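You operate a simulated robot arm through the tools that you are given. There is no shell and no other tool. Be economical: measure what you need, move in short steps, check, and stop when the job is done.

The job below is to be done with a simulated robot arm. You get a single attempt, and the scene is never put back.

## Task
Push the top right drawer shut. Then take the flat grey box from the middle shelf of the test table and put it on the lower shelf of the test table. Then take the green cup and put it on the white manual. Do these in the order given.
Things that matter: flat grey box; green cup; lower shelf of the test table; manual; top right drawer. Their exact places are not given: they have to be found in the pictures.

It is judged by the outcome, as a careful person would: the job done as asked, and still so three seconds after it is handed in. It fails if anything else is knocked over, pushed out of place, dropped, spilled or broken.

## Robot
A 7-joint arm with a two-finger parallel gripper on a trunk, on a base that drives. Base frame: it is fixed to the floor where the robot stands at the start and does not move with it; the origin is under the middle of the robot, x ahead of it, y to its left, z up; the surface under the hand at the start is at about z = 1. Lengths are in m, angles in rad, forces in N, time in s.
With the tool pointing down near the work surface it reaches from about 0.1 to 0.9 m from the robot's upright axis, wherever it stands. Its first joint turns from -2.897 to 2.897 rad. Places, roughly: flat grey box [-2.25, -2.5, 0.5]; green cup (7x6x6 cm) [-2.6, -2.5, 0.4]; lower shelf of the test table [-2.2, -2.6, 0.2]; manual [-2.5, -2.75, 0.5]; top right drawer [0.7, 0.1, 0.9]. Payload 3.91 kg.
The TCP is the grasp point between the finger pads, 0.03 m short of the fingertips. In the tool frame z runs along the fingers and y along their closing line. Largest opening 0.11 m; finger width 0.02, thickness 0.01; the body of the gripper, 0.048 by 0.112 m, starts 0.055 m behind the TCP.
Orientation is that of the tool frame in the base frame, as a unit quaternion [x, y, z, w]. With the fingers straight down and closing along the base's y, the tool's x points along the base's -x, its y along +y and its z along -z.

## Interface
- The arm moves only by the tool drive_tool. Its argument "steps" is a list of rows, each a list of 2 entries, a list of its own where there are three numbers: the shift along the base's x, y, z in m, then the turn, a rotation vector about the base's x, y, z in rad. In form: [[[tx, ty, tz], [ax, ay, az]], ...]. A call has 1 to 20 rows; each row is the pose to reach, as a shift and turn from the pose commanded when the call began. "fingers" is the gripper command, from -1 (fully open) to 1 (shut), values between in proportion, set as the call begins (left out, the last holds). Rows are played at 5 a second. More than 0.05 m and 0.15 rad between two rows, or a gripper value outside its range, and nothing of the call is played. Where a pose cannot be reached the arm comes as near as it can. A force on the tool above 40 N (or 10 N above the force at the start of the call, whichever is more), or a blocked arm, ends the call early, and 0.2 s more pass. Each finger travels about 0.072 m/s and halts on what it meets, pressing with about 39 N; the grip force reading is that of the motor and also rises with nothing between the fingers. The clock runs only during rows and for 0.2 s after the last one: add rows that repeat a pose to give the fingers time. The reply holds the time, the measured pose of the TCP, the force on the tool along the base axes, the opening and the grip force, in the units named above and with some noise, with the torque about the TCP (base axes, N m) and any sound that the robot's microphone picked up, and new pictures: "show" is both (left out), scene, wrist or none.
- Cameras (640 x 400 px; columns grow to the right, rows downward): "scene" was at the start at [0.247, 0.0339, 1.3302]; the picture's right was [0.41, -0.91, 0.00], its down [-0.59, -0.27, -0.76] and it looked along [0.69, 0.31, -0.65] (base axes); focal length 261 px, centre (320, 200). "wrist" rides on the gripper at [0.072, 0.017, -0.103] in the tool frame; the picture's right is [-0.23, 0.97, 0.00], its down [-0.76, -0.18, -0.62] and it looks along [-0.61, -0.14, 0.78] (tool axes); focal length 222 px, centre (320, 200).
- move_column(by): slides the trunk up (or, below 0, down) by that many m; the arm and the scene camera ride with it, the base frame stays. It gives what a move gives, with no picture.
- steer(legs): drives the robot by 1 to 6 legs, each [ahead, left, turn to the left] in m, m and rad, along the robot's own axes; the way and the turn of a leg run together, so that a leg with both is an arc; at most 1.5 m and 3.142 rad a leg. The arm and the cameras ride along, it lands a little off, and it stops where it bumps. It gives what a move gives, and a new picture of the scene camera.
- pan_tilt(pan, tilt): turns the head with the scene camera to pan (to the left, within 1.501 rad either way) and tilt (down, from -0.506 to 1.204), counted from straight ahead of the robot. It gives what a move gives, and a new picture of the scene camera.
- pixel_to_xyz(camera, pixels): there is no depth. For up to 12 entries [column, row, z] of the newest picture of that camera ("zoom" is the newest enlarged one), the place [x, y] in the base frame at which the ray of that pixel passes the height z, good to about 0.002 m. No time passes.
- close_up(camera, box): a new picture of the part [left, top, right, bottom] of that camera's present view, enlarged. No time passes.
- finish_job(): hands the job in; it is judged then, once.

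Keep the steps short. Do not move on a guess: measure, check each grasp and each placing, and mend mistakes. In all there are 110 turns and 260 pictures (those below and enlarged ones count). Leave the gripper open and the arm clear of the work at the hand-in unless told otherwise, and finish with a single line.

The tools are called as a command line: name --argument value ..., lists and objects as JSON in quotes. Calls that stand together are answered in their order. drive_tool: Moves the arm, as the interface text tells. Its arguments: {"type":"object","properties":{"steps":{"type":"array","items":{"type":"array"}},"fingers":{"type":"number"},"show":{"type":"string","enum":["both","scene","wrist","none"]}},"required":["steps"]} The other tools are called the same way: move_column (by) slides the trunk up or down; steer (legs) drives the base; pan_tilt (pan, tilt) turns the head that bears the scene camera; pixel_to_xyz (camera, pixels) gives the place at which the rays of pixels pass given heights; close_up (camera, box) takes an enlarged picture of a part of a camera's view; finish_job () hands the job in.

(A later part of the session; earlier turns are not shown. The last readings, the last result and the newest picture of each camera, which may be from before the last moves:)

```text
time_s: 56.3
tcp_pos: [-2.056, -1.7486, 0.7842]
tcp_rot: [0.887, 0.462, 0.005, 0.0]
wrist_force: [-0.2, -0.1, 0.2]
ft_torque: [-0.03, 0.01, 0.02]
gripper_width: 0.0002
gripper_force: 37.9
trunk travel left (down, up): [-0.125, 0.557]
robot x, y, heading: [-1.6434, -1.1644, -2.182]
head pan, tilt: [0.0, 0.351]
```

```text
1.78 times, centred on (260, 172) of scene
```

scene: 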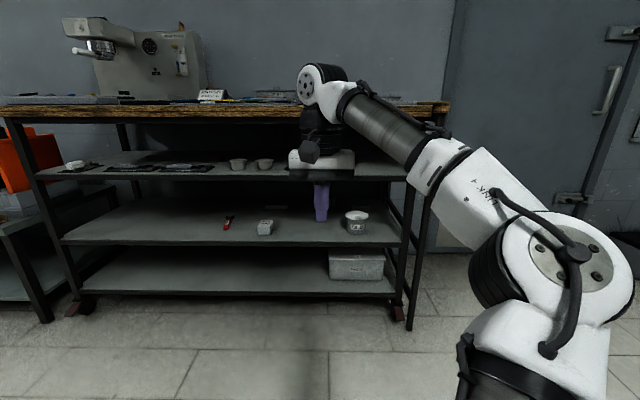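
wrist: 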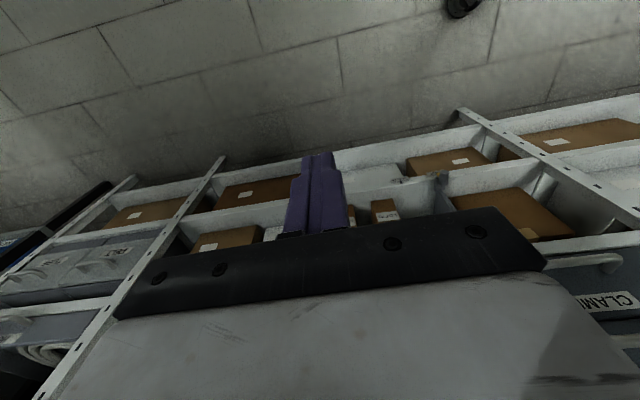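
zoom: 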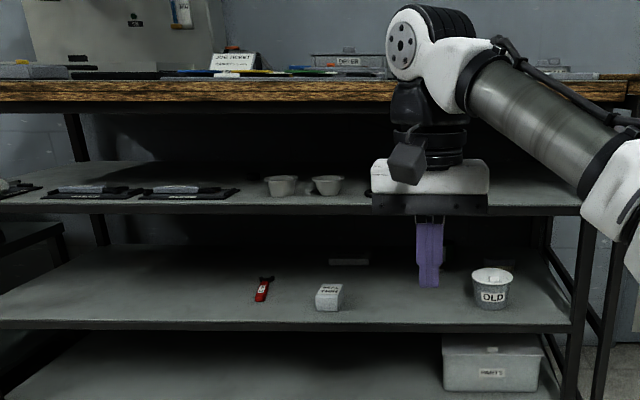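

The hand hides the shelf's right part. I'll raise it 0.25 m and draw it back a little, then look again.

drive_tool --steps '[[[0.01, 0.015, 0.045], [0, 0, 0]], [[0.02, 0.03, 0.09], [0, 0, 0]], [[0.03, 0.045, 0.135], [0, 0, 0]], [[0.04, 0.06, 0.18], [0, 0, 0]], [[0.05, 0.075, 0.225], [0, 0, 0]], [[0.06, 0.09, 0.26], [0, 0, 0]]]' --show "none"

close_up --camera "scene" --box '[200, 130, 440, 280]'

close_up --camera "scene" --box '[250, 180, 410, 280]'

```text
time_s: 57.7
tcp_pos: [-2.008, -1.6793, 0.7942]
tcp_rot: [0.886, 0.463, 0.005, 0.002]
wrist_force: [0.5, -0.5, 1.1]
ft_torque: [0.02, -0.01, 0.02]
gripper_width: 0.0
gripper_force: 38.1
out of reach, approached as far as the arm can: row 1, 2, 3, 4, 5, 6
trunk travel left (down, up): [-0.125, 0.557]
robot x, y, heading: [-1.6415, -1.1661, -2.187]
head pan, tilt: [0.0, 0.351]
```

```text
2.67 times, centred on (320, 205) of scene
```

zoom: 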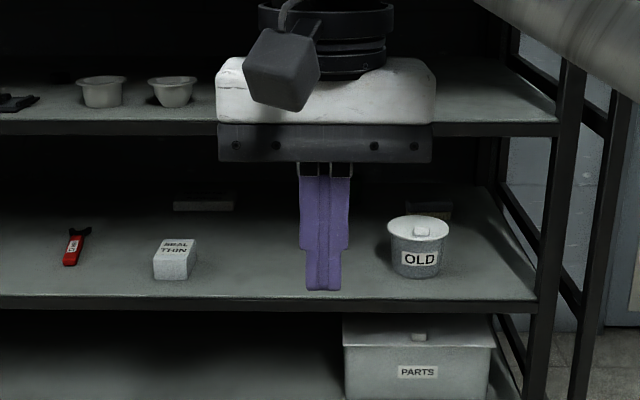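

```text
4.00 times, centred on (330, 230) of scene
```

zoom: 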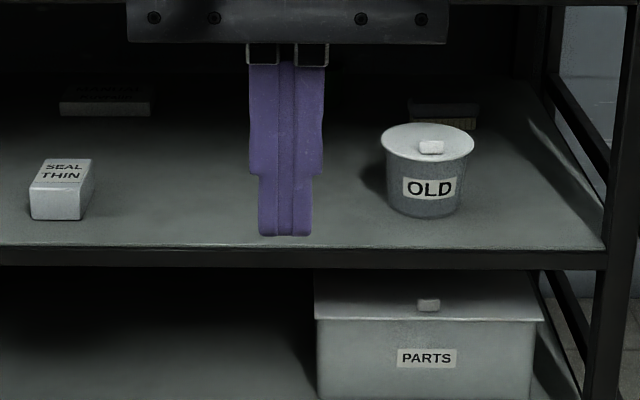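

The hand still blocks the view. I'll slide it 0.3 m left and measure the back objects.

drive_tool --steps '[[[0.035, -0.024, 0], [0, 0, 0]], [[0.07, -0.048, 0], [0, 0, 0]], [[0.105, -0.073, 0], [0, 0, 0]], [[0.14, -0.097, 0], [0, 0, 0]], [[0.175, -0.122, 0], [0, 0, 0]], [[0.21, -0.146, 0], [0, 0, 0]], [[0.245, -0.17, 0], [0, 0, 0]]]' --show "scene"

close_up --camera "scene" --box '[250, 180, 410, 280]'

```text
time_s: 59.3
tcp_pos: [-1.763, -1.8515, 0.7856]
tcp_rot: [0.887, 0.462, 0.006, 0.001]
wrist_force: [-0.9, -0.5, 0.2]
ft_torque: [-0.02, -0.01, 0.01]
gripper_width: 0.0001
gripper_force: 37.5
out of reach, approached as far as the arm can: row 5, 6, 7
trunk travel left (down, up): [-0.125, 0.557]
robot x, y, heading: [-1.6455, -1.168, -2.183]
head pan, tilt: [0.0, 0.351]
```

scene: 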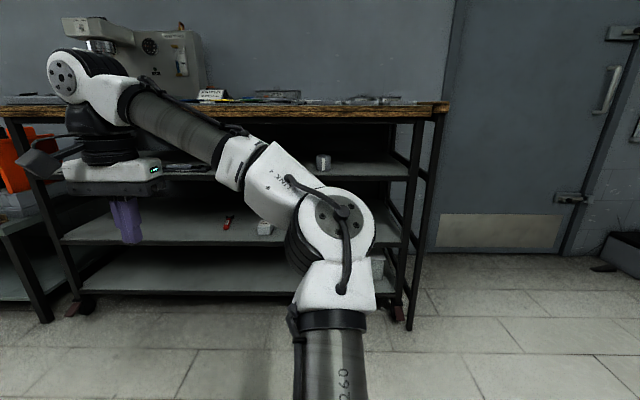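

```text
4.00 times, centred on (330, 230) of scene
```

zoom: 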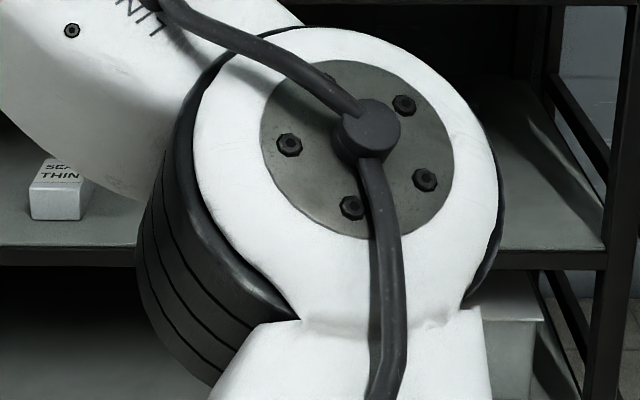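

That was worse: the elbow is now in the way. I'll swing the hand 0.6 m to the right instead.

drive_tool --steps '[[[-0.035, 0.034, 0], [0, 0, 0]], [[-0.07, 0.068, 0], [0, 0, 0]], [[-0.105, 0.1, 0], [0, 0, 0]], [[-0.14, 0.13, 0], [0, 0, 0]], [[-0.175, 0.16, 0], [0, 0, 0]], [[-0.21, 0.186, 0], [0, 0, 0]], [[-0.25, 0.212, 0], [0, 0, 0]], [[-0.29, 0.239, 0], [0, 0, 0]], [[-0.33, 0.267, 0], [0, 0, 0]], [[-0.37, 0.295, 0], [0, 0, 0]], [[-0.41, 0.32, 0], [0, 0, 0]], [[-0.44, 0.345, 0], [0, 0, 0]], [[-0.48, 0.37, 0], [0, 0, 0]]]' --show "scene"

close_up --camera "scene" --box '[250, 180, 410, 280]'

```text
time_s: 61.6
tcp_pos: [-2.1081, -1.6076, 0.7764]
tcp_rot: [0.843, 0.537, 0.018, 0.017]
wrist_force: [-0.3, -0.2, 0.7]
ft_torque: [0.01, 0.02, -0.01]
gripper_width: 0.0001
gripper_force: 37.4
trunk travel left (down, up): [-0.125, 0.557]
robot x, y, heading: [-1.6436, -1.167, -2.182]
head pan, tilt: [0.0, 0.351]
stopped in row 11: the arm was blocked; the commanded pose is now the measured one
```

scene: 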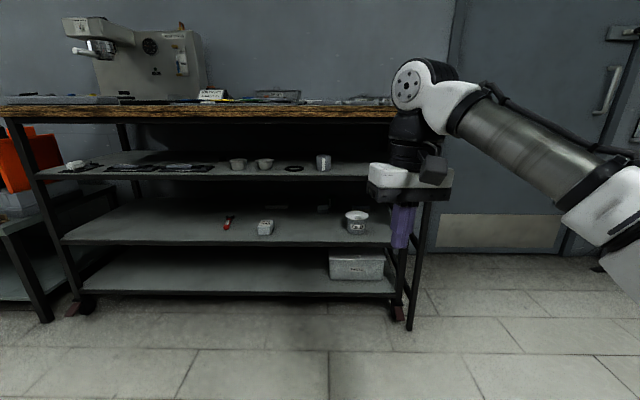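

```text
4.00 times, centred on (330, 230) of scene
```

zoom: 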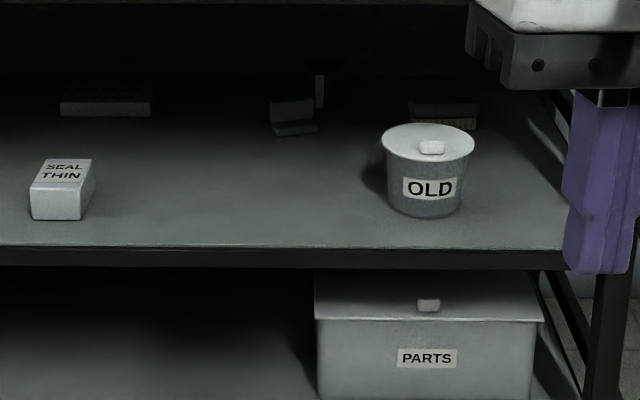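

I can see the shelf's back now, though it's dark. I'll measure the back items at the estimated shelf height.

pixel_to_xyz --camera "zoom" --pixels '[[105, 116, 0.47], [105, 116, 0.45], [60, 116, 0.47], [150, 116, 0.47], [292, 135, 0.47], [442, 125, 0.47], [425, 215, 0.47], [320, 105, 0.47], [60, 218, 0.47], [300, 245, 0.47], [600, 250, 0.47]]'

close_up --camera "scene" --box '[255, 185, 385, 235]'

close_up --camera "scene" --box '[305, 190, 345, 220]'

```text
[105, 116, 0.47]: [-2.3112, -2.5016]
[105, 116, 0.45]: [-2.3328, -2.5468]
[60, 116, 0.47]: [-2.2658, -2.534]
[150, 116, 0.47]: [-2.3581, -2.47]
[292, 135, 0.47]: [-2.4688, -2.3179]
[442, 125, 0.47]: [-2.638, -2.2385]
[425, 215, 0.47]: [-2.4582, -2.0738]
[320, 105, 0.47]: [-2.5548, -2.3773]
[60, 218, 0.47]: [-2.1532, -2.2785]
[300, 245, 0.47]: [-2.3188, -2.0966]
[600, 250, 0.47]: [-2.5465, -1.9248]
```

```text
4.92 times, centred on (320, 210) of scene
```

zoom: 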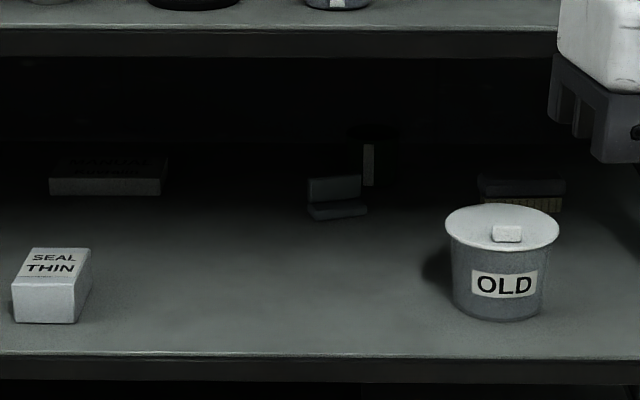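

```text
13.33 times, centred on (325, 205) of scene
```

zoom: 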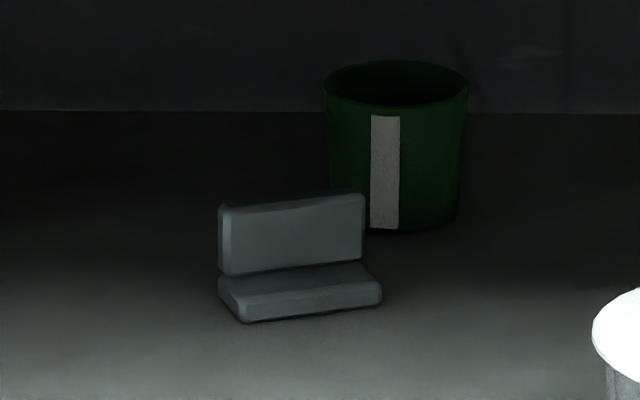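

The green cup is at the very back, with grey slabs in front of it. The MANUAL lies at the back left, and a small box labelled "SEAL THIN" is near the front. I'll enlarge each candidate to decide which is the flat grey box.

close_up --camera "scene" --box '[250, 210, 282, 240]'

close_up --camera "scene" --box '[60, 190, 300, 260]'

close_up --camera "scene" --box '[250, 190, 310, 220]'

close_up --camera "scene" --box '[345, 195, 375, 245]'

```text
13.33 times, centred on (266, 225) of scene
```

zoom: 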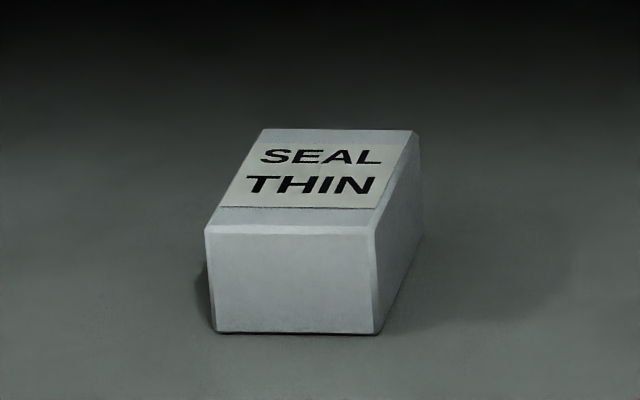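

```text
2.67 times, centred on (180, 225) of scene
```

zoom: 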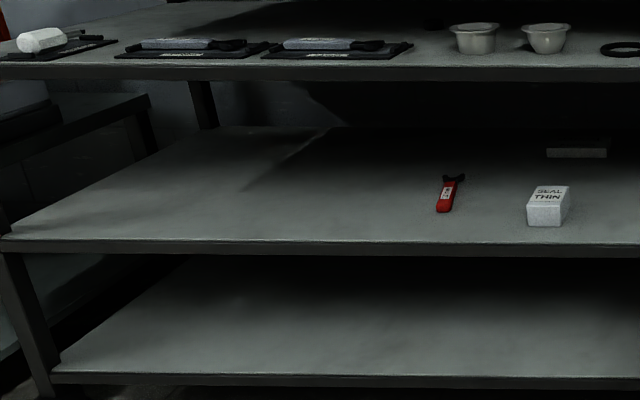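

```text
10.67 times, centred on (280, 205) of scene
```

zoom: 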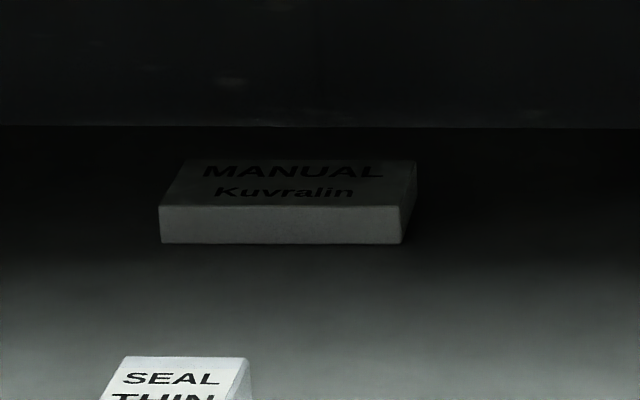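

```text
8.00 times, centred on (360, 220) of scene
```

zoom: 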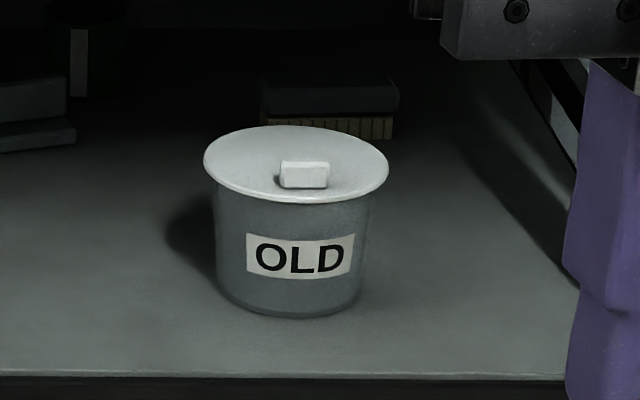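

close_up --camera "scene" --box '[305, 190, 345, 220]'

pixel_to_xyz --camera "zoom" --pixels '[[397, 230, 0.415], [240, 322, 0.415], [382, 305, 0.415], [220, 280, 0.415], [322, 100, 0.475], [470, 100, 0.475]]'

pixel_to_xyz --camera "scene" --pixels '[[258, 235, 0.415], [270, 235, 0.415], [273, 228, 0.415], [265, 212.8, 0.415], [287.5, 212.8, 0.415], [267, 205, 0.435]]'

```text
13.33 times, centred on (325, 205) of scene
```

zoom: 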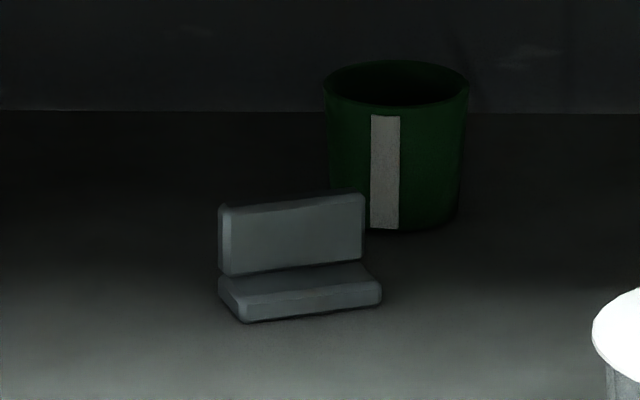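

```text
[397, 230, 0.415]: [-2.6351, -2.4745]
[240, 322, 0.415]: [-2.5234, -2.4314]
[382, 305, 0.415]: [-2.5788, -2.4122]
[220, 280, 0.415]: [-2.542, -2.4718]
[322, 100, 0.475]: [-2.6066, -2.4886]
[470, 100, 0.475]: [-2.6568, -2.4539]
```

```text
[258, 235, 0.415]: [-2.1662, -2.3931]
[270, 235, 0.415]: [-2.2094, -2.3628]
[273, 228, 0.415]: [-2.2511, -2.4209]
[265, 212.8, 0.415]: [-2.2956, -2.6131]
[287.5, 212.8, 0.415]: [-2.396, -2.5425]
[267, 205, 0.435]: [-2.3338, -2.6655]
```

By position the "SEAL THIN" box fits best as the flat grey box: measured about (−2.21,−2.42), while the L-shaped grey piece by the cup is 0.3 m off. To reach into the shelf I want the tool pointing forward with its camera on top. I'll return the hand to the middle and start turning it about the vertical to find the joint limits.

drive_tool --steps '[[[0.03, -0.02, 0.0], [0, 0, 0.1]], [[0.06, -0.035, 0.0], [0, 0, 0.2]], [[0.09, -0.05, 0.0], [0, 0, 0.3]], [[0.11, -0.06, 0.0], [0, 0, 0.42]], [[0.12, -0.06, 0.0], [0, 0, 0.56]], [[0.12, -0.06, 0.0], [0, 0, 0.7]], [[0.12, -0.06, 0.0], [0, 0, 0.84]], [[0.12, -0.06, 0.0], [0, 0, 0.98]], [[0.12, -0.06, 0.0], [0, 0, 1.12]], [[0.12, -0.06, 0.0], [0, 0, 1.26]], [[0.12, -0.06, 0.0], [0, 0, 1.4]], [[0.12, -0.06, 0.0], [0, 0, 1.54]]]' --show "scene"

```text
time_s: 64.2
tcp_pos: [-1.9907, -1.6668, 0.7785]
tcp_rot: [0.234, 0.972, 0.022, 0.0]
wrist_force: [0.4, -0.6, -0.5]
ft_torque: [0.01, -0.01, 0.0]
gripper_width: 0.0
gripper_force: 37.0
trunk travel left (down, up): [-0.125, 0.557]
robot x, y, heading: [-1.6436, -1.1639, -2.182]
head pan, tilt: [0.0, 0.351]
```

scene: 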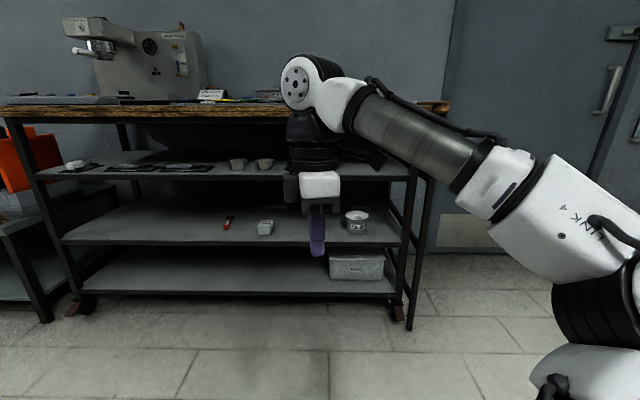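

Turning works. I'll continue to the half-turn, 1.43 rad more.

drive_tool --steps '[[[0, 0, 0], [0, 0, 0.14]], [[0, 0, 0], [0, 0, 0.28]], [[0, 0, 0], [0, 0, 0.42]], [[0, 0, 0], [0, 0, 0.56]], [[0, 0, 0], [0, 0, 0.7]], [[0, 0, 0], [0, 0, 0.84]], [[0, 0, 0], [0, 0, 0.98]], [[0, 0, 0], [0, 0, 1.12]], [[0, 0, 0], [0, 0, 1.26]], [[0, 0, 0], [0, 0, 1.4]], [[0, 0, 0], [0, 0, 1.43]]]' --show "both"

```text
time_s: 66.6
tcp_pos: [-1.9891, -1.6665, 0.7792]
tcp_rot: [-0.461, 0.887, 0.016, -0.015]
wrist_force: [-0.1, -0.4, 0.1]
ft_torque: [-0.01, 0.01, -0.04]
gripper_width: 0.0001
gripper_force: 37.8
trunk travel left (down, up): [-0.125, 0.557]
robot x, y, heading: [-1.6454, -1.1645, -2.181]
head pan, tilt: [0.0, 0.351]
```

scene: 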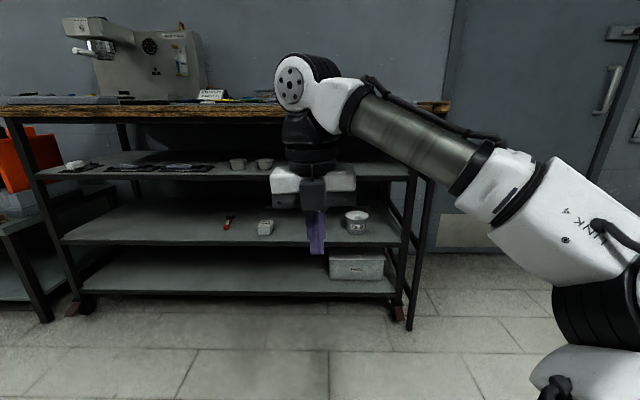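
wrist: 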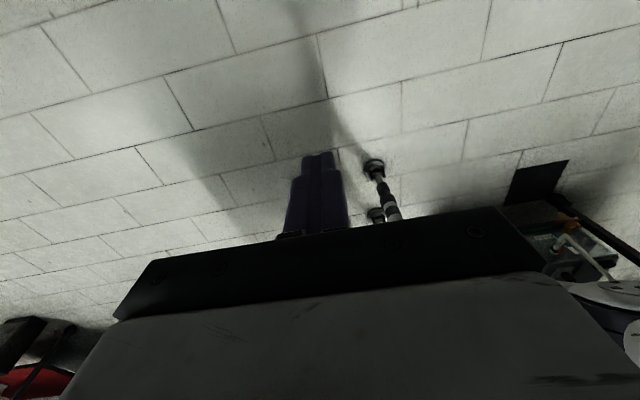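

The half-turn is done. I'll enlarge the hand to see what sticks out on each side.

close_up --camera "scene" --box '[230, 40, 470, 270]'

```text
1.74 times, centred on (350, 155) of scene
```

zoom: 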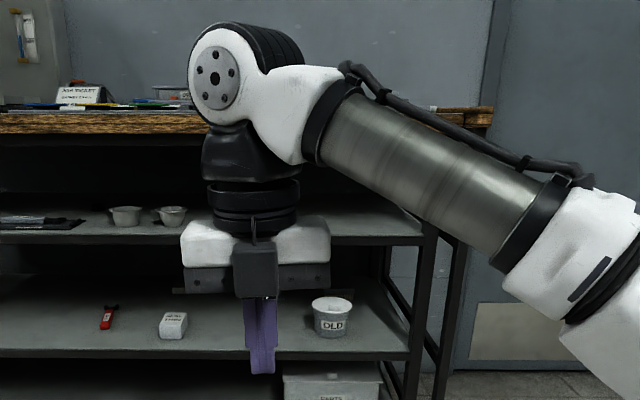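

The shelf openings come out at lower 0.145→~0.39 and middle 0.415→~0.66. Next I'll tilt the hand forward by 0.96 rad, fingers pointing at the table and 35° downward, while still 0.5 m in front of it.

drive_tool --steps '[[[-0.012, -0.017, -0.02], [-0.1126, 0.0783, 0]], [[-0.024, -0.035, -0.04], [-0.2251, 0.1566, 0]], [[-0.037, -0.052, -0.06], [-0.3377, 0.2349, 0]], [[-0.049, -0.07, -0.08], [-0.4503, 0.3131, 0]], [[-0.061, -0.088, -0.1], [-0.5629, 0.3914, 0]], [[-0.073, -0.105, -0.12], [-0.6754, 0.4697, 0]], [[-0.086, -0.123, -0.15], [-0.788, 0.548, 0]], [[-0.086, -0.123, -0.15], [-0.788, 0.548, 0]]]'

```text
time_s: 68.4
tcp_pos: [-2.0758, -1.7897, 0.6287]
tcp_rot: [-0.398, 0.789, -0.2, -0.422]
wrist_force: [-0.5, 0.6, 0.2]
ft_torque: [-0.03, 0.03, -0.02]
gripper_width: 0.0
gripper_force: 36.8
trunk travel left (down, up): [-0.125, 0.557]
robot x, y, heading: [-1.6462, -1.1632, -2.181]
head pan, tilt: [0.0, 0.351]
```

scene: 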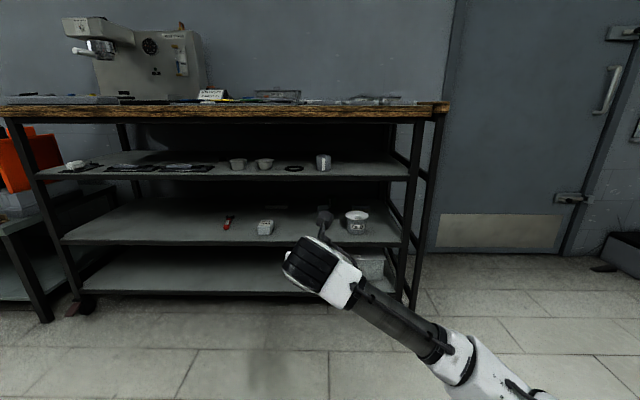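
wrist: 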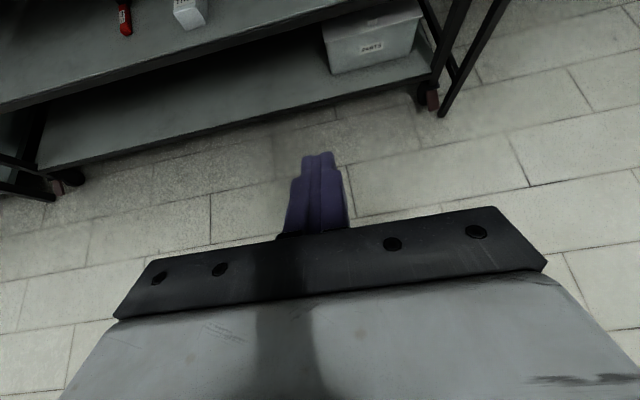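

The orientation is reached and nothing touched. I'll drive 0.35 ahead and 0.24 left, to line up with the box and stay outside the shelf, and lower the trunk by 0.09.

steer --legs '[[0.35, 0.24, 0]]'

move_column --by -0.09

drive_tool --steps '[[[0, 0, 0], [0, 0, 0]]]' --fingers -1

```text
time_s: 71.0
tcp_pos: [-2.081, -2.2129, 0.6285]
tcp_rot: [-0.397, 0.79, -0.2, -0.422]
wrist_force: [0.0, -0.3, -0.4]
ft_torque: [-0.01, -0.03, -0.02]
gripper_width: 0.0
gripper_force: 37.1
trunk travel left (down, up): [-0.125, 0.557]
robot x, y, heading: [-1.6499, -1.5886, -2.189]
head pan, tilt: [0.0, 0.351]
```

scene: 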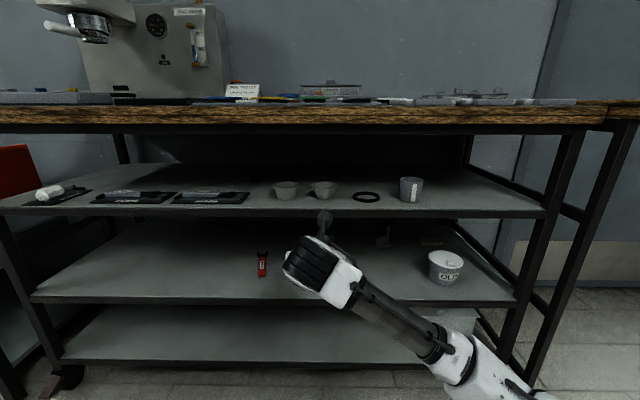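

```text
time_s: 72.4
tcp_pos: [-2.0714, -2.2142, 0.6036]
tcp_rot: [-0.408, 0.77, -0.189, -0.453]
wrist_force: [0.1, 0.3, 0.8]
ft_torque: [0.01, -0.03, -0.03]
gripper_width: 0.0001
gripper_force: 37.6
trunk travel left (down, up): [-0.066, 0.616]
robot x, y, heading: [-1.6479, -1.5857, -2.182]
head pan, tilt: [0.0, 0.351]
stopped: the arm was blocked; the commanded pose is now the measured one
```

```text
time_s: 72.8
tcp_pos: [-2.0699, -2.2159, 0.6027]
tcp_rot: [-0.41, 0.769, -0.192, -0.452]
wrist_force: [-0.2, -0.3, 0.6]
ft_torque: [0.0, 0.0, -0.02]
gripper_width: 0.0534
gripper_force: 0.1
trunk travel left (down, up): [-0.066, 0.616]
robot x, y, heading: [-1.649, -1.5903, -2.184]
head pan, tilt: [0.0, 0.351]
```

scene: 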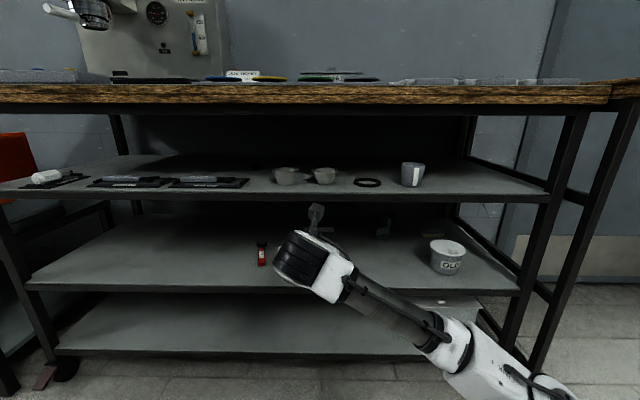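
wrist: 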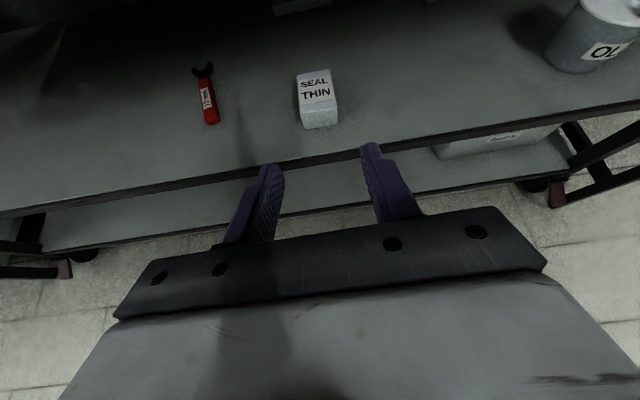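

The arm was blocked while lowering, probably the elbow against the robot's own base. I'll raise the trunk back up and look down at the elbow.

move_column --by 0.06

pan_tilt --pan -0.5 --tilt 0.95

```text
time_s: 73.8
tcp_pos: [-2.0733, -2.218, 0.6485]
tcp_rot: [-0.41, 0.774, -0.191, -0.443]
wrist_force: [0.3, -0.4, 0.3]
ft_torque: [0.0, -0.04, -0.02]
gripper_width: 0.1099
gripper_force: 0.2
trunk travel left (down, up): [-0.126, 0.556]
robot x, y, heading: [-1.6488, -1.5886, -2.183]
head pan, tilt: [0.0, 0.351]
```

```text
time_s: 74.8
tcp_pos: [-2.0727, -2.2175, 0.6474]
tcp_rot: [-0.41, 0.774, -0.191, -0.444]
wrist_force: [0.1, -1.1, -0.1]
ft_torque: [0.03, 0.01, 0.0]
gripper_width: 0.1102
gripper_force: 0.0
trunk travel left (down, up): [-0.126, 0.556]
robot x, y, heading: [-1.6514, -1.587, -2.181]
head pan, tilt: [-0.499, 0.949]
```

scene: 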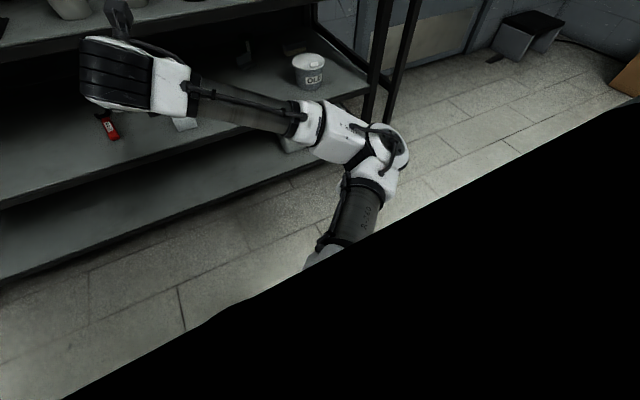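

pixel_to_xyz --camera "scene" --pixels '[[385, 150, 0.45], [385, 150, 0.6], [330, 250, 0.45], [330, 250, 0.6], [140, 80, 0.65], [140, 80, 0.7]]'

close_up --camera "scene" --box '[60, 0, 460, 280]'

```text
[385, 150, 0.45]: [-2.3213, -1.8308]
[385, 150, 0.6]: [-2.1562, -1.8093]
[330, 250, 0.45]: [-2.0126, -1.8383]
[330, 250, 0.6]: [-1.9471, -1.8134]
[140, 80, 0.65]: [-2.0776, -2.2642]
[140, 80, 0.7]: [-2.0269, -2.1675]
```

```text
1.43 times, centred on (260, 140) of scene
```

zoom: 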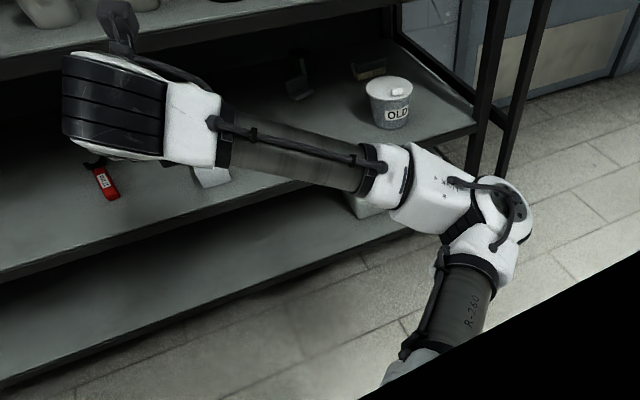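

The elbow sits in front and right, clear of the table, so the block was inside the robot. I'll lower the TCP with the arm instead, in small steps, and watch.

drive_tool --steps '[[[0, 0, -0.03], [0, 0, 0]], [[0, 0, -0.06], [0, 0, 0]], [[0, 0, -0.09], [0, 0, 0]]]' --show "both"

```text
time_s: 75.6
tcp_pos: [-2.0729, -2.2175, 0.5569]
tcp_rot: [-0.41, 0.774, -0.191, -0.444]
wrist_force: [0.1, -0.7, 0.7]
ft_torque: [-0.02, 0.01, 0.02]
gripper_width: 0.1099
gripper_force: 0.0
trunk travel left (down, up): [-0.126, 0.556]
robot x, y, heading: [-1.6538, -1.5886, -2.181]
head pan, tilt: [-0.499, 0.949]
```

scene: 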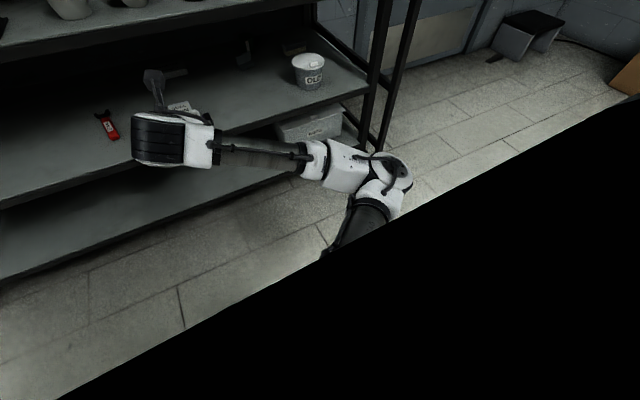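
wrist: 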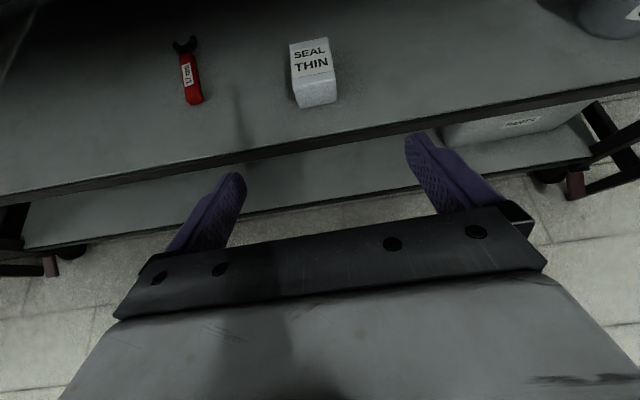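

It moved freely. Now I'll measure the box and the shelf edge with the wrist camera.

close_up --camera "wrist" --box '[240, 20, 400, 120]'

pixel_to_xyz --camera "wrist" --pixels '[[300, 108, 0.415], [336, 101, 0.415], [291, 44, 0.45], [327, 38, 0.45], [297, 83, 0.45], [335, 76, 0.45], [350, 136, 0.415], [100, 176, 0.415], [500, 108, 0.415], [300, 108, 0.43]]'

```text
4.00 times, centred on (320, 70) of wrist
```

zoom: 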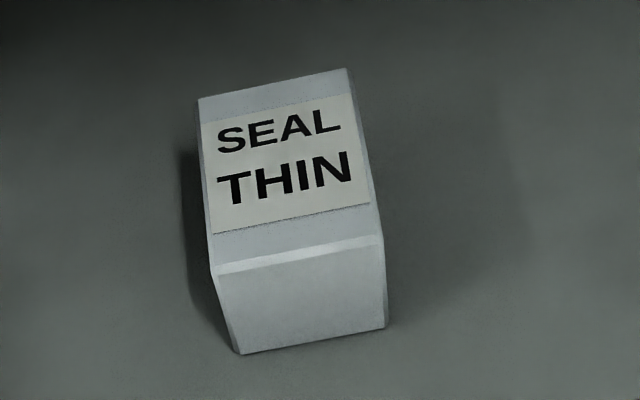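

```text
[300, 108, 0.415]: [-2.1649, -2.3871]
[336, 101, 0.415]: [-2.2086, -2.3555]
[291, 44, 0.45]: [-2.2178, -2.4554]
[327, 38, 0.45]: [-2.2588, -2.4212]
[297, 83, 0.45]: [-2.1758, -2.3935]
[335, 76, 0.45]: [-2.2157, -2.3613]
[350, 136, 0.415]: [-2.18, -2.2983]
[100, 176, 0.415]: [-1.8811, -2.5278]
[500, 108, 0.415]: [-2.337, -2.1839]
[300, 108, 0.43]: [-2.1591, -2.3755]
```

Both cameras agree: shelf at z≈0.42, box centre (u −0.441, v −3.238), 5.4 cm wide and about 3.3 cm tall. First I'll square up the hand and go down to z 0.457 just outside the shelf edge.

drive_tool --steps '[[[0, 0, 0], [-0.039, -0.056, 0.07]], [[-0.016, -0.012, -0.035], [-0.039, -0.056, 0.07]], [[-0.026, -0.028, -0.07], [-0.039, -0.056, 0.07]], [[-0.033, -0.038, -0.1], [-0.039, -0.056, 0.07]], [[-0.033, -0.038, -0.1], [-0.039, -0.056, 0.07]]]'

```text
time_s: 76.8
tcp_pos: [-2.1071, -2.2562, 0.4579]
tcp_rot: [-0.423, 0.766, -0.234, -0.423]
wrist_force: [0.0, -0.3, 0.4]
ft_torque: [-0.03, 0.01, 0.03]
gripper_width: 0.1101
gripper_force: 0.1
trunk travel left (down, up): [-0.126, 0.556]
robot x, y, heading: [-1.6475, -1.5867, -2.188]
head pan, tilt: [-0.499, 0.949]
```

scene: 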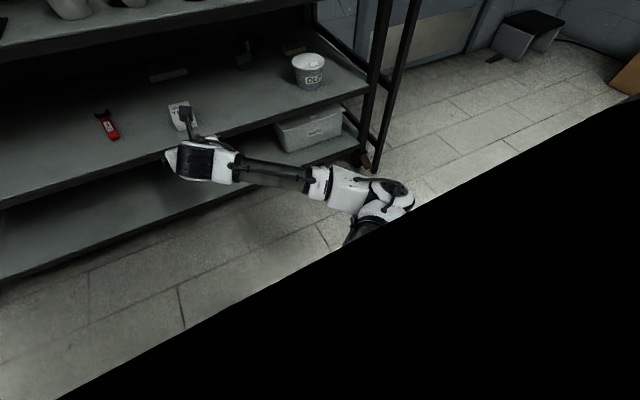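
wrist: 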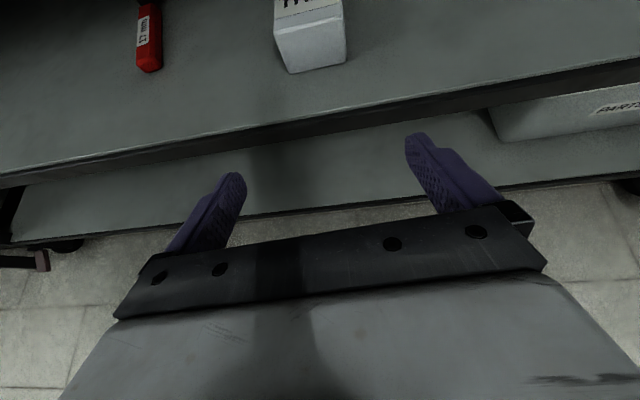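

It's lined up. Forward 0.18 m at constant height, with the fingers on either side of the box.

drive_tool --steps '[[[-0.0171, -0.0246, 0], [0, 0, 0]], [[-0.0343, -0.0493, 0], [0, 0, 0]], [[-0.0514, -0.0739, 0], [0, 0, 0]], [[-0.0685, -0.0985, 0], [0, 0, 0]], [[-0.0857, -0.1232, 0], [0, 0, 0]], [[-0.1028, -0.1478, 0], [0, 0, 0]], [[-0.1028, -0.1478, 0], [0, 0, 0]]]'

```text
time_s: 78.4
tcp_pos: [-2.2092, -2.4039, 0.4584]
tcp_rot: [-0.422, 0.767, -0.233, -0.423]
wrist_force: [0.0, -0.1, 0.8]
ft_torque: [0.02, -0.03, 0.05]
gripper_width: 0.1099
gripper_force: 0.1
trunk travel left (down, up): [-0.126, 0.556]
robot x, y, heading: [-1.6465, -1.5891, -2.182]
head pan, tilt: [-0.499, 0.949]
```

scene: 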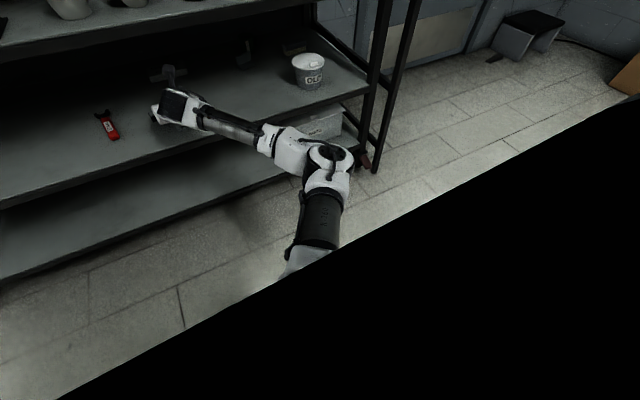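
wrist: 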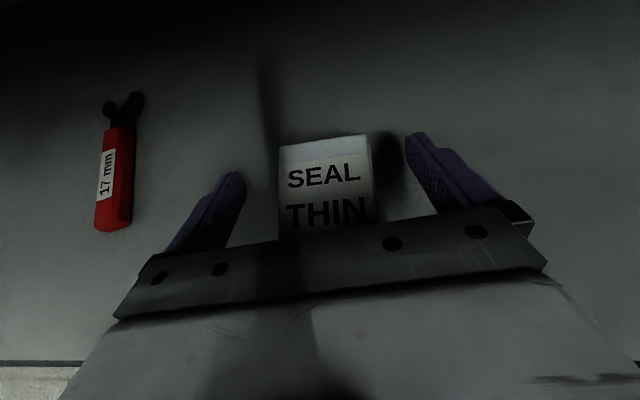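

The box is centred between the fingers. I'll lower 6 mm, then close.

drive_tool --steps '[[[0, 0, -0.006], [0, 0, 0]], [[0, 0, -0.006], [0, 0, 0]]]' --show "none"

drive_tool --steps '[[[0, 0, 0], [0, 0, 0]], [[0, 0, 0], [0, 0, 0]], [[0, 0, 0], [0, 0, 0]], [[0, 0, 0], [0, 0, 0]], [[0, 0, 0], [0, 0, 0]]]' --fingers 1 --show "wrist"

```text
time_s: 79.0
tcp_pos: [-2.209, -2.4041, 0.4527]
tcp_rot: [-0.423, 0.767, -0.233, -0.423]
wrist_force: [0.1, -0.3, 0.1]
ft_torque: [0.01, -0.02, -0.02]
gripper_width: 0.1099
gripper_force: 0.1
trunk travel left (down, up): [-0.126, 0.556]
robot x, y, heading: [-1.645, -1.5877, -2.18]
head pan, tilt: [-0.499, 0.949]
```

```text
time_s: 80.2
tcp_pos: [-2.2099, -2.4031, 0.4517]
tcp_rot: [-0.422, 0.767, -0.233, -0.424]
wrist_force: [0.4, 0.0, -0.3]
ft_torque: [0.04, 0.02, -0.02]
gripper_width: 0.0556
gripper_force: 39.3
trunk travel left (down, up): [-0.126, 0.556]
robot x, y, heading: [-1.6482, -1.5884, -2.181]
head pan, tilt: [-0.499, 0.949]
```

wrist: 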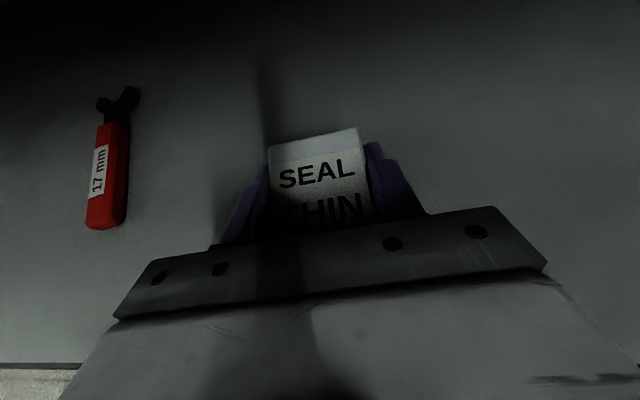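

Gripped, with the opening at 5.6 cm and force on. I'll lift 3 cm and back straight out.

drive_tool --steps '[[[0, 0, 0.015], [0, 0, 0]], [[0, 0, 0.03], [0, 0, 0]], [[0.02, 0.0287, 0.03], [0, 0, 0]], [[0.04, 0.0575, 0.03], [0, 0, 0]], [[0.06, 0.0862, 0.03], [0, 0, 0]], [[0.08, 0.115, 0.03], [0, 0, 0]], [[0.1, 0.1437, 0.03], [0, 0, 0]], [[0.12, 0.1725, 0.03], [0, 0, 0]], [[0.14, 0.2012, 0.03], [0, 0, 0]]]'

```text
time_s: 82.2
tcp_pos: [-2.0704, -2.2024, 0.4817]
tcp_rot: [-0.422, 0.768, -0.232, -0.423]
wrist_force: [0.3, -0.1, -0.4]
ft_torque: [0.03, -0.01, 0.0]
gripper_width: 0.0555
gripper_force: 39.3
trunk travel left (down, up): [-0.126, 0.556]
robot x, y, heading: [-1.6489, -1.5868, -2.188]
head pan, tilt: [-0.499, 0.949]
```

scene: 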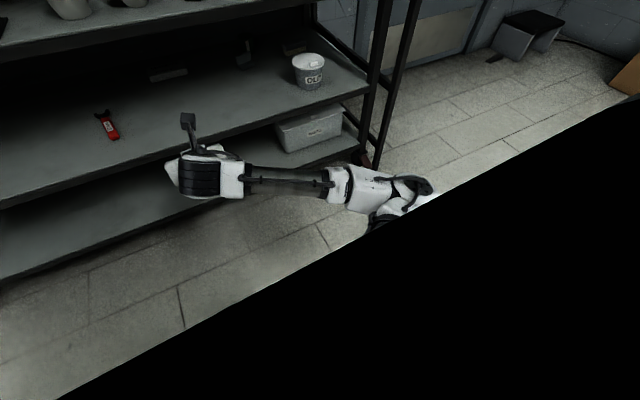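
wrist: 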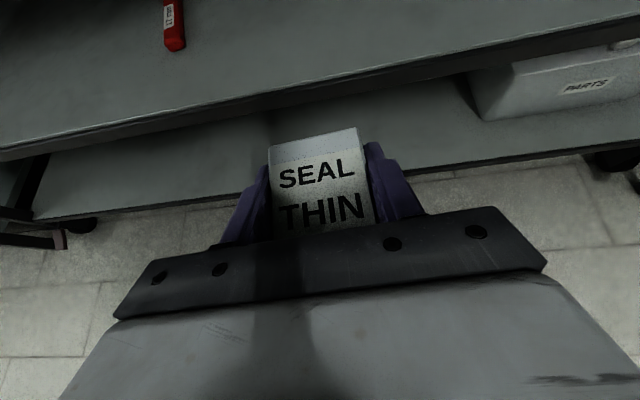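

The box is held and clear of the shelf. I'll lower with the arm toward the lower-shelf level, stopping at z≈0.24 to check.

drive_tool --steps '[[[0, 0, -0.04], [0, 0, 0]], [[0, 0, -0.08], [0, 0, 0]], [[0, 0, -0.12], [0, 0, 0]], [[0, 0, -0.16], [0, 0, 0]], [[0, 0, -0.2], [0, 0, 0]], [[0, 0, -0.24], [0, 0, 0]]]'

```text
time_s: 83.6
tcp_pos: [-2.0689, -2.2028, 0.2431]
tcp_rot: [-0.422, 0.767, -0.233, -0.423]
wrist_force: [0.8, 0.7, -1.1]
ft_torque: [0.01, 0.02, -0.02]
gripper_width: 0.0556
gripper_force: 38.9
trunk travel left (down, up): [-0.126, 0.556]
robot x, y, heading: [-1.6506, -1.5891, -2.187]
head pan, tilt: [-0.499, 0.949]
```

scene: 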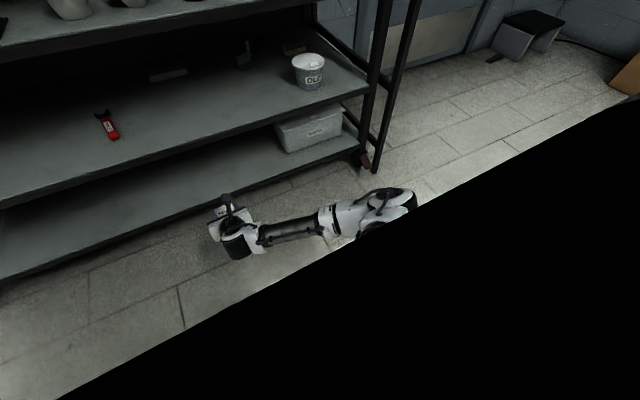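
wrist: 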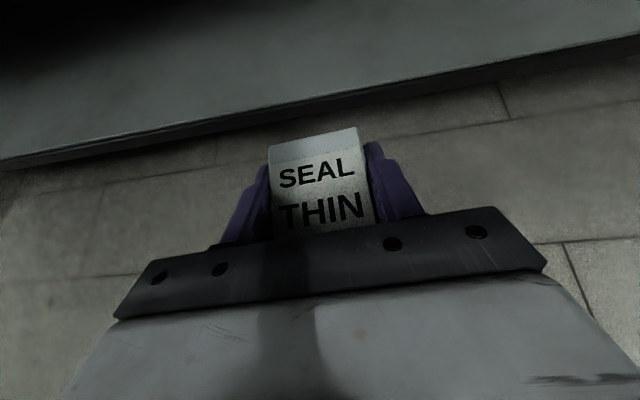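

Now I'll check the lower shelf's height by comparing its front edge in both cameras.

close_up --camera "scene" --box '[150, 120, 350, 245]'

pixel_to_xyz --camera "scene" --pixels '[[100, 239, 0.145], [180, 210, 0.145], [300, 165, 0.145], [180, 210, 0.165], [180, 210, 0.125]]'

pixel_to_xyz --camera "wrist" --pixels '[[100, 141, 0.145], [300, 103, 0.145], [500, 62, 0.145], [300, 103, 0.165], [300, 103, 0.125]]'

```text
3.20 times, centred on (250, 182) of scene
```

zoom: 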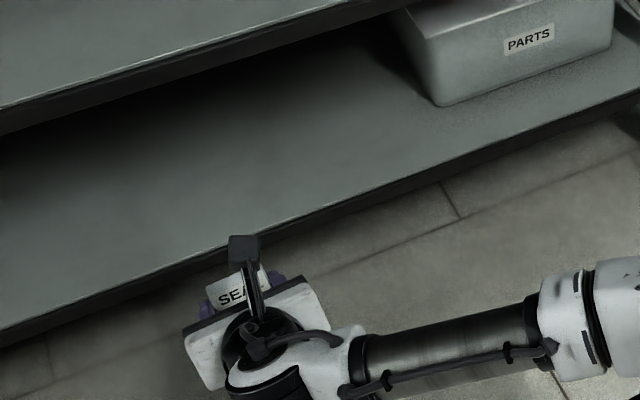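

```text
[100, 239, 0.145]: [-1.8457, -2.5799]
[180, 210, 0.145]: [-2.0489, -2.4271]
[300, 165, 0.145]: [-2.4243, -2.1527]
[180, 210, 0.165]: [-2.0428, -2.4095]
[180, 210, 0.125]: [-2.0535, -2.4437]
```

```text
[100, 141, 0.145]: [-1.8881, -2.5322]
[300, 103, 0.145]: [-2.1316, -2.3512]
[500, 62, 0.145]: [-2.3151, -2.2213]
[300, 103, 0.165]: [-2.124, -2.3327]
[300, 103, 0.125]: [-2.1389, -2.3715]
```

The lower shelf top is at about 0.15, with its edge at v≈−3.145. I'll lower to 0.215, so the hand's camera clears the shelf above, then go in 0.265 m.

drive_tool --steps '[[[0, 0, -0.028], [0, 0, 0]], [[-0.0189, -0.0272, -0.028], [0, 0, 0]], [[-0.0378, -0.0544, -0.028], [0, 0, 0]], [[-0.0567, -0.0816, -0.028], [0, 0, 0]], [[-0.0757, -0.1088, -0.028], [0, 0, 0]], [[-0.0946, -0.136, -0.028], [0, 0, 0]], [[-0.1135, -0.1632, -0.028], [0, 0, 0]], [[-0.1324, -0.1904, -0.028], [0, 0, 0]], [[-0.1513, -0.2176, -0.028], [0, 0, 0]]]'

```text
time_s: 85.6
tcp_pos: [-2.2184, -2.4194, 0.2137]
tcp_rot: [-0.422, 0.767, -0.233, -0.424]
wrist_force: [-0.2, 0.9, -0.7]
ft_torque: [-0.01, -0.01, 0.02]
gripper_width: 0.0554
gripper_force: 39.3
trunk travel left (down, up): [-0.126, 0.556]
robot x, y, heading: [-1.6475, -1.5902, -2.183]
head pan, tilt: [-0.499, 0.949]
```

scene: 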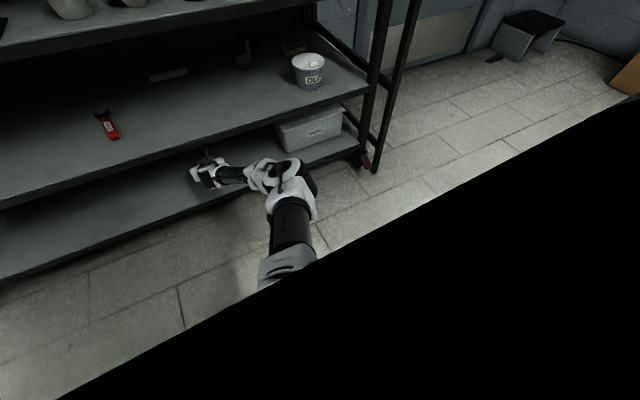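
wrist: 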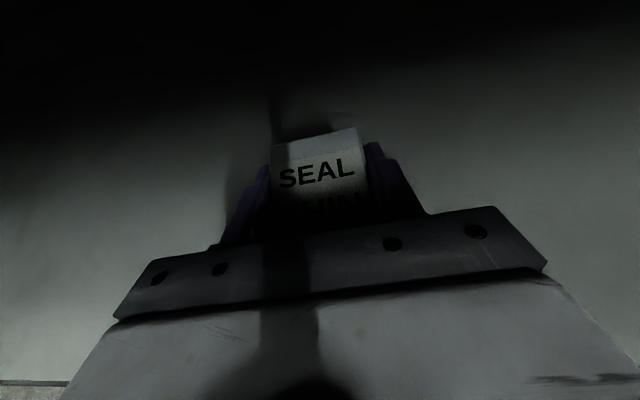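

I'm inside. I'll lower gently and read the force; contact is expected near TCP z≈0.18–0.19.

drive_tool --steps '[[[0, 0, -0.006], [0, 0, 0]], [[0, 0, -0.012], [0, 0, 0]], [[0, 0, -0.017], [0, 0, 0]], [[0, 0, -0.02], [0, 0, 0]], [[0, 0, -0.022], [0, 0, 0]]]' --show "none"

```text
time_s: 86.8
tcp_pos: [-2.2195, -2.4202, 0.1927]
tcp_rot: [-0.422, 0.767, -0.233, -0.423]
wrist_force: [0.3, 0.6, 1.5]
ft_torque: [0.01, 0.02, 0.01]
gripper_width: 0.0555
gripper_force: 39.1
trunk travel left (down, up): [-0.126, 0.556]
robot x, y, heading: [-1.6474, -1.5887, -2.184]
head pan, tilt: [-0.499, 0.949]
```

drive_tool --steps '[[[0, 0, -0.002], [0, 0, 0]], [[0, 0, -0.004], [0, 0, 0]]]' --show "none"

drive_tool --steps '[[[0, 0, -0.002], [0, 0, 0]], [[0, 0, -0.003], [0, 0, 0]]]' --show "none"

```text
time_s: 87.4
tcp_pos: [-2.2213, -2.421, 0.1929]
tcp_rot: [-0.422, 0.766, -0.235, -0.425]
wrist_force: [3.2, 2.3, 20.5]
ft_torque: [1.01, -0.7, -0.07]
gripper_width: 0.0554
gripper_force: 38.4
trunk travel left (down, up): [-0.126, 0.556]
robot x, y, heading: [-1.6509, -1.5909, -2.179]
head pan, tilt: [-0.499, 0.949]
```

```text
time_s: 88.0
tcp_pos: [-2.2209, -2.4218, 0.1907]
tcp_rot: [-0.422, 0.764, -0.235, -0.426]
wrist_force: [5.0, 1.7, 35.9]
ft_torque: [0.06, -0.12, -0.07]
gripper_width: 0.0556
gripper_force: 39.2
trunk travel left (down, up): [-0.126, 0.556]
robot x, y, heading: [-1.6507, -1.5909, -2.183]
head pan, tilt: [-0.499, 0.949]
```

Contact: the box rests on the lower shelf, and 36 N is more than enough. I'll ease the command up 5 mm and open the fingers.

drive_tool --steps '[[[0, 0, 0.004], [0, 0, 0]], [[0, 0, 0.006], [0, 0, 0]]]' --show "none"

drive_tool --steps '[[[0, 0, 0], [0, 0, 0]], [[0, 0, 0], [0, 0, 0]], [[0, 0, 0], [0, 0, 0]], [[0, 0, 0], [0, 0, 0]]]' --fingers -1 --show "wrist"

```text
time_s: 88.6
tcp_pos: [-2.2203, -2.4195, 0.1915]
tcp_rot: [-0.423, 0.766, -0.234, -0.423]
wrist_force: [-1.4, -6.4, 14.5]
ft_torque: [-0.61, 0.33, 0.1]
gripper_width: 0.0555
gripper_force: 39.0
trunk travel left (down, up): [-0.126, 0.556]
robot x, y, heading: [-1.6483, -1.5875, -2.189]
head pan, tilt: [-0.499, 0.949]
```

```text
time_s: 89.6
tcp_pos: [-2.2206, -2.4204, 0.1918]
tcp_rot: [-0.423, 0.767, -0.233, -0.423]
wrist_force: [0.9, -0.5, -0.4]
ft_torque: [0.03, -0.01, 0.02]
gripper_width: 0.1098
gripper_force: 0.1
trunk travel left (down, up): [-0.126, 0.556]
robot x, y, heading: [-1.6458, -1.5886, -2.185]
head pan, tilt: [-0.499, 0.949]
```

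wrist: 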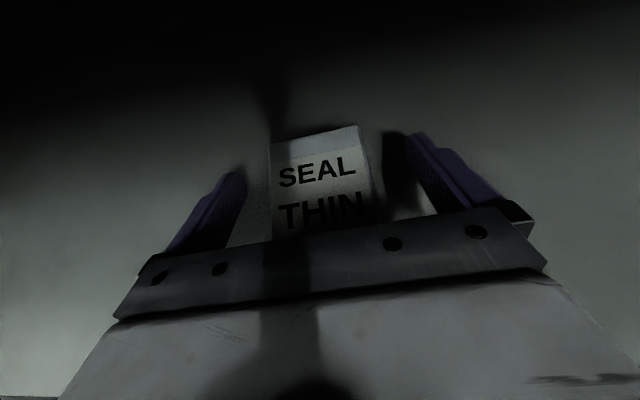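

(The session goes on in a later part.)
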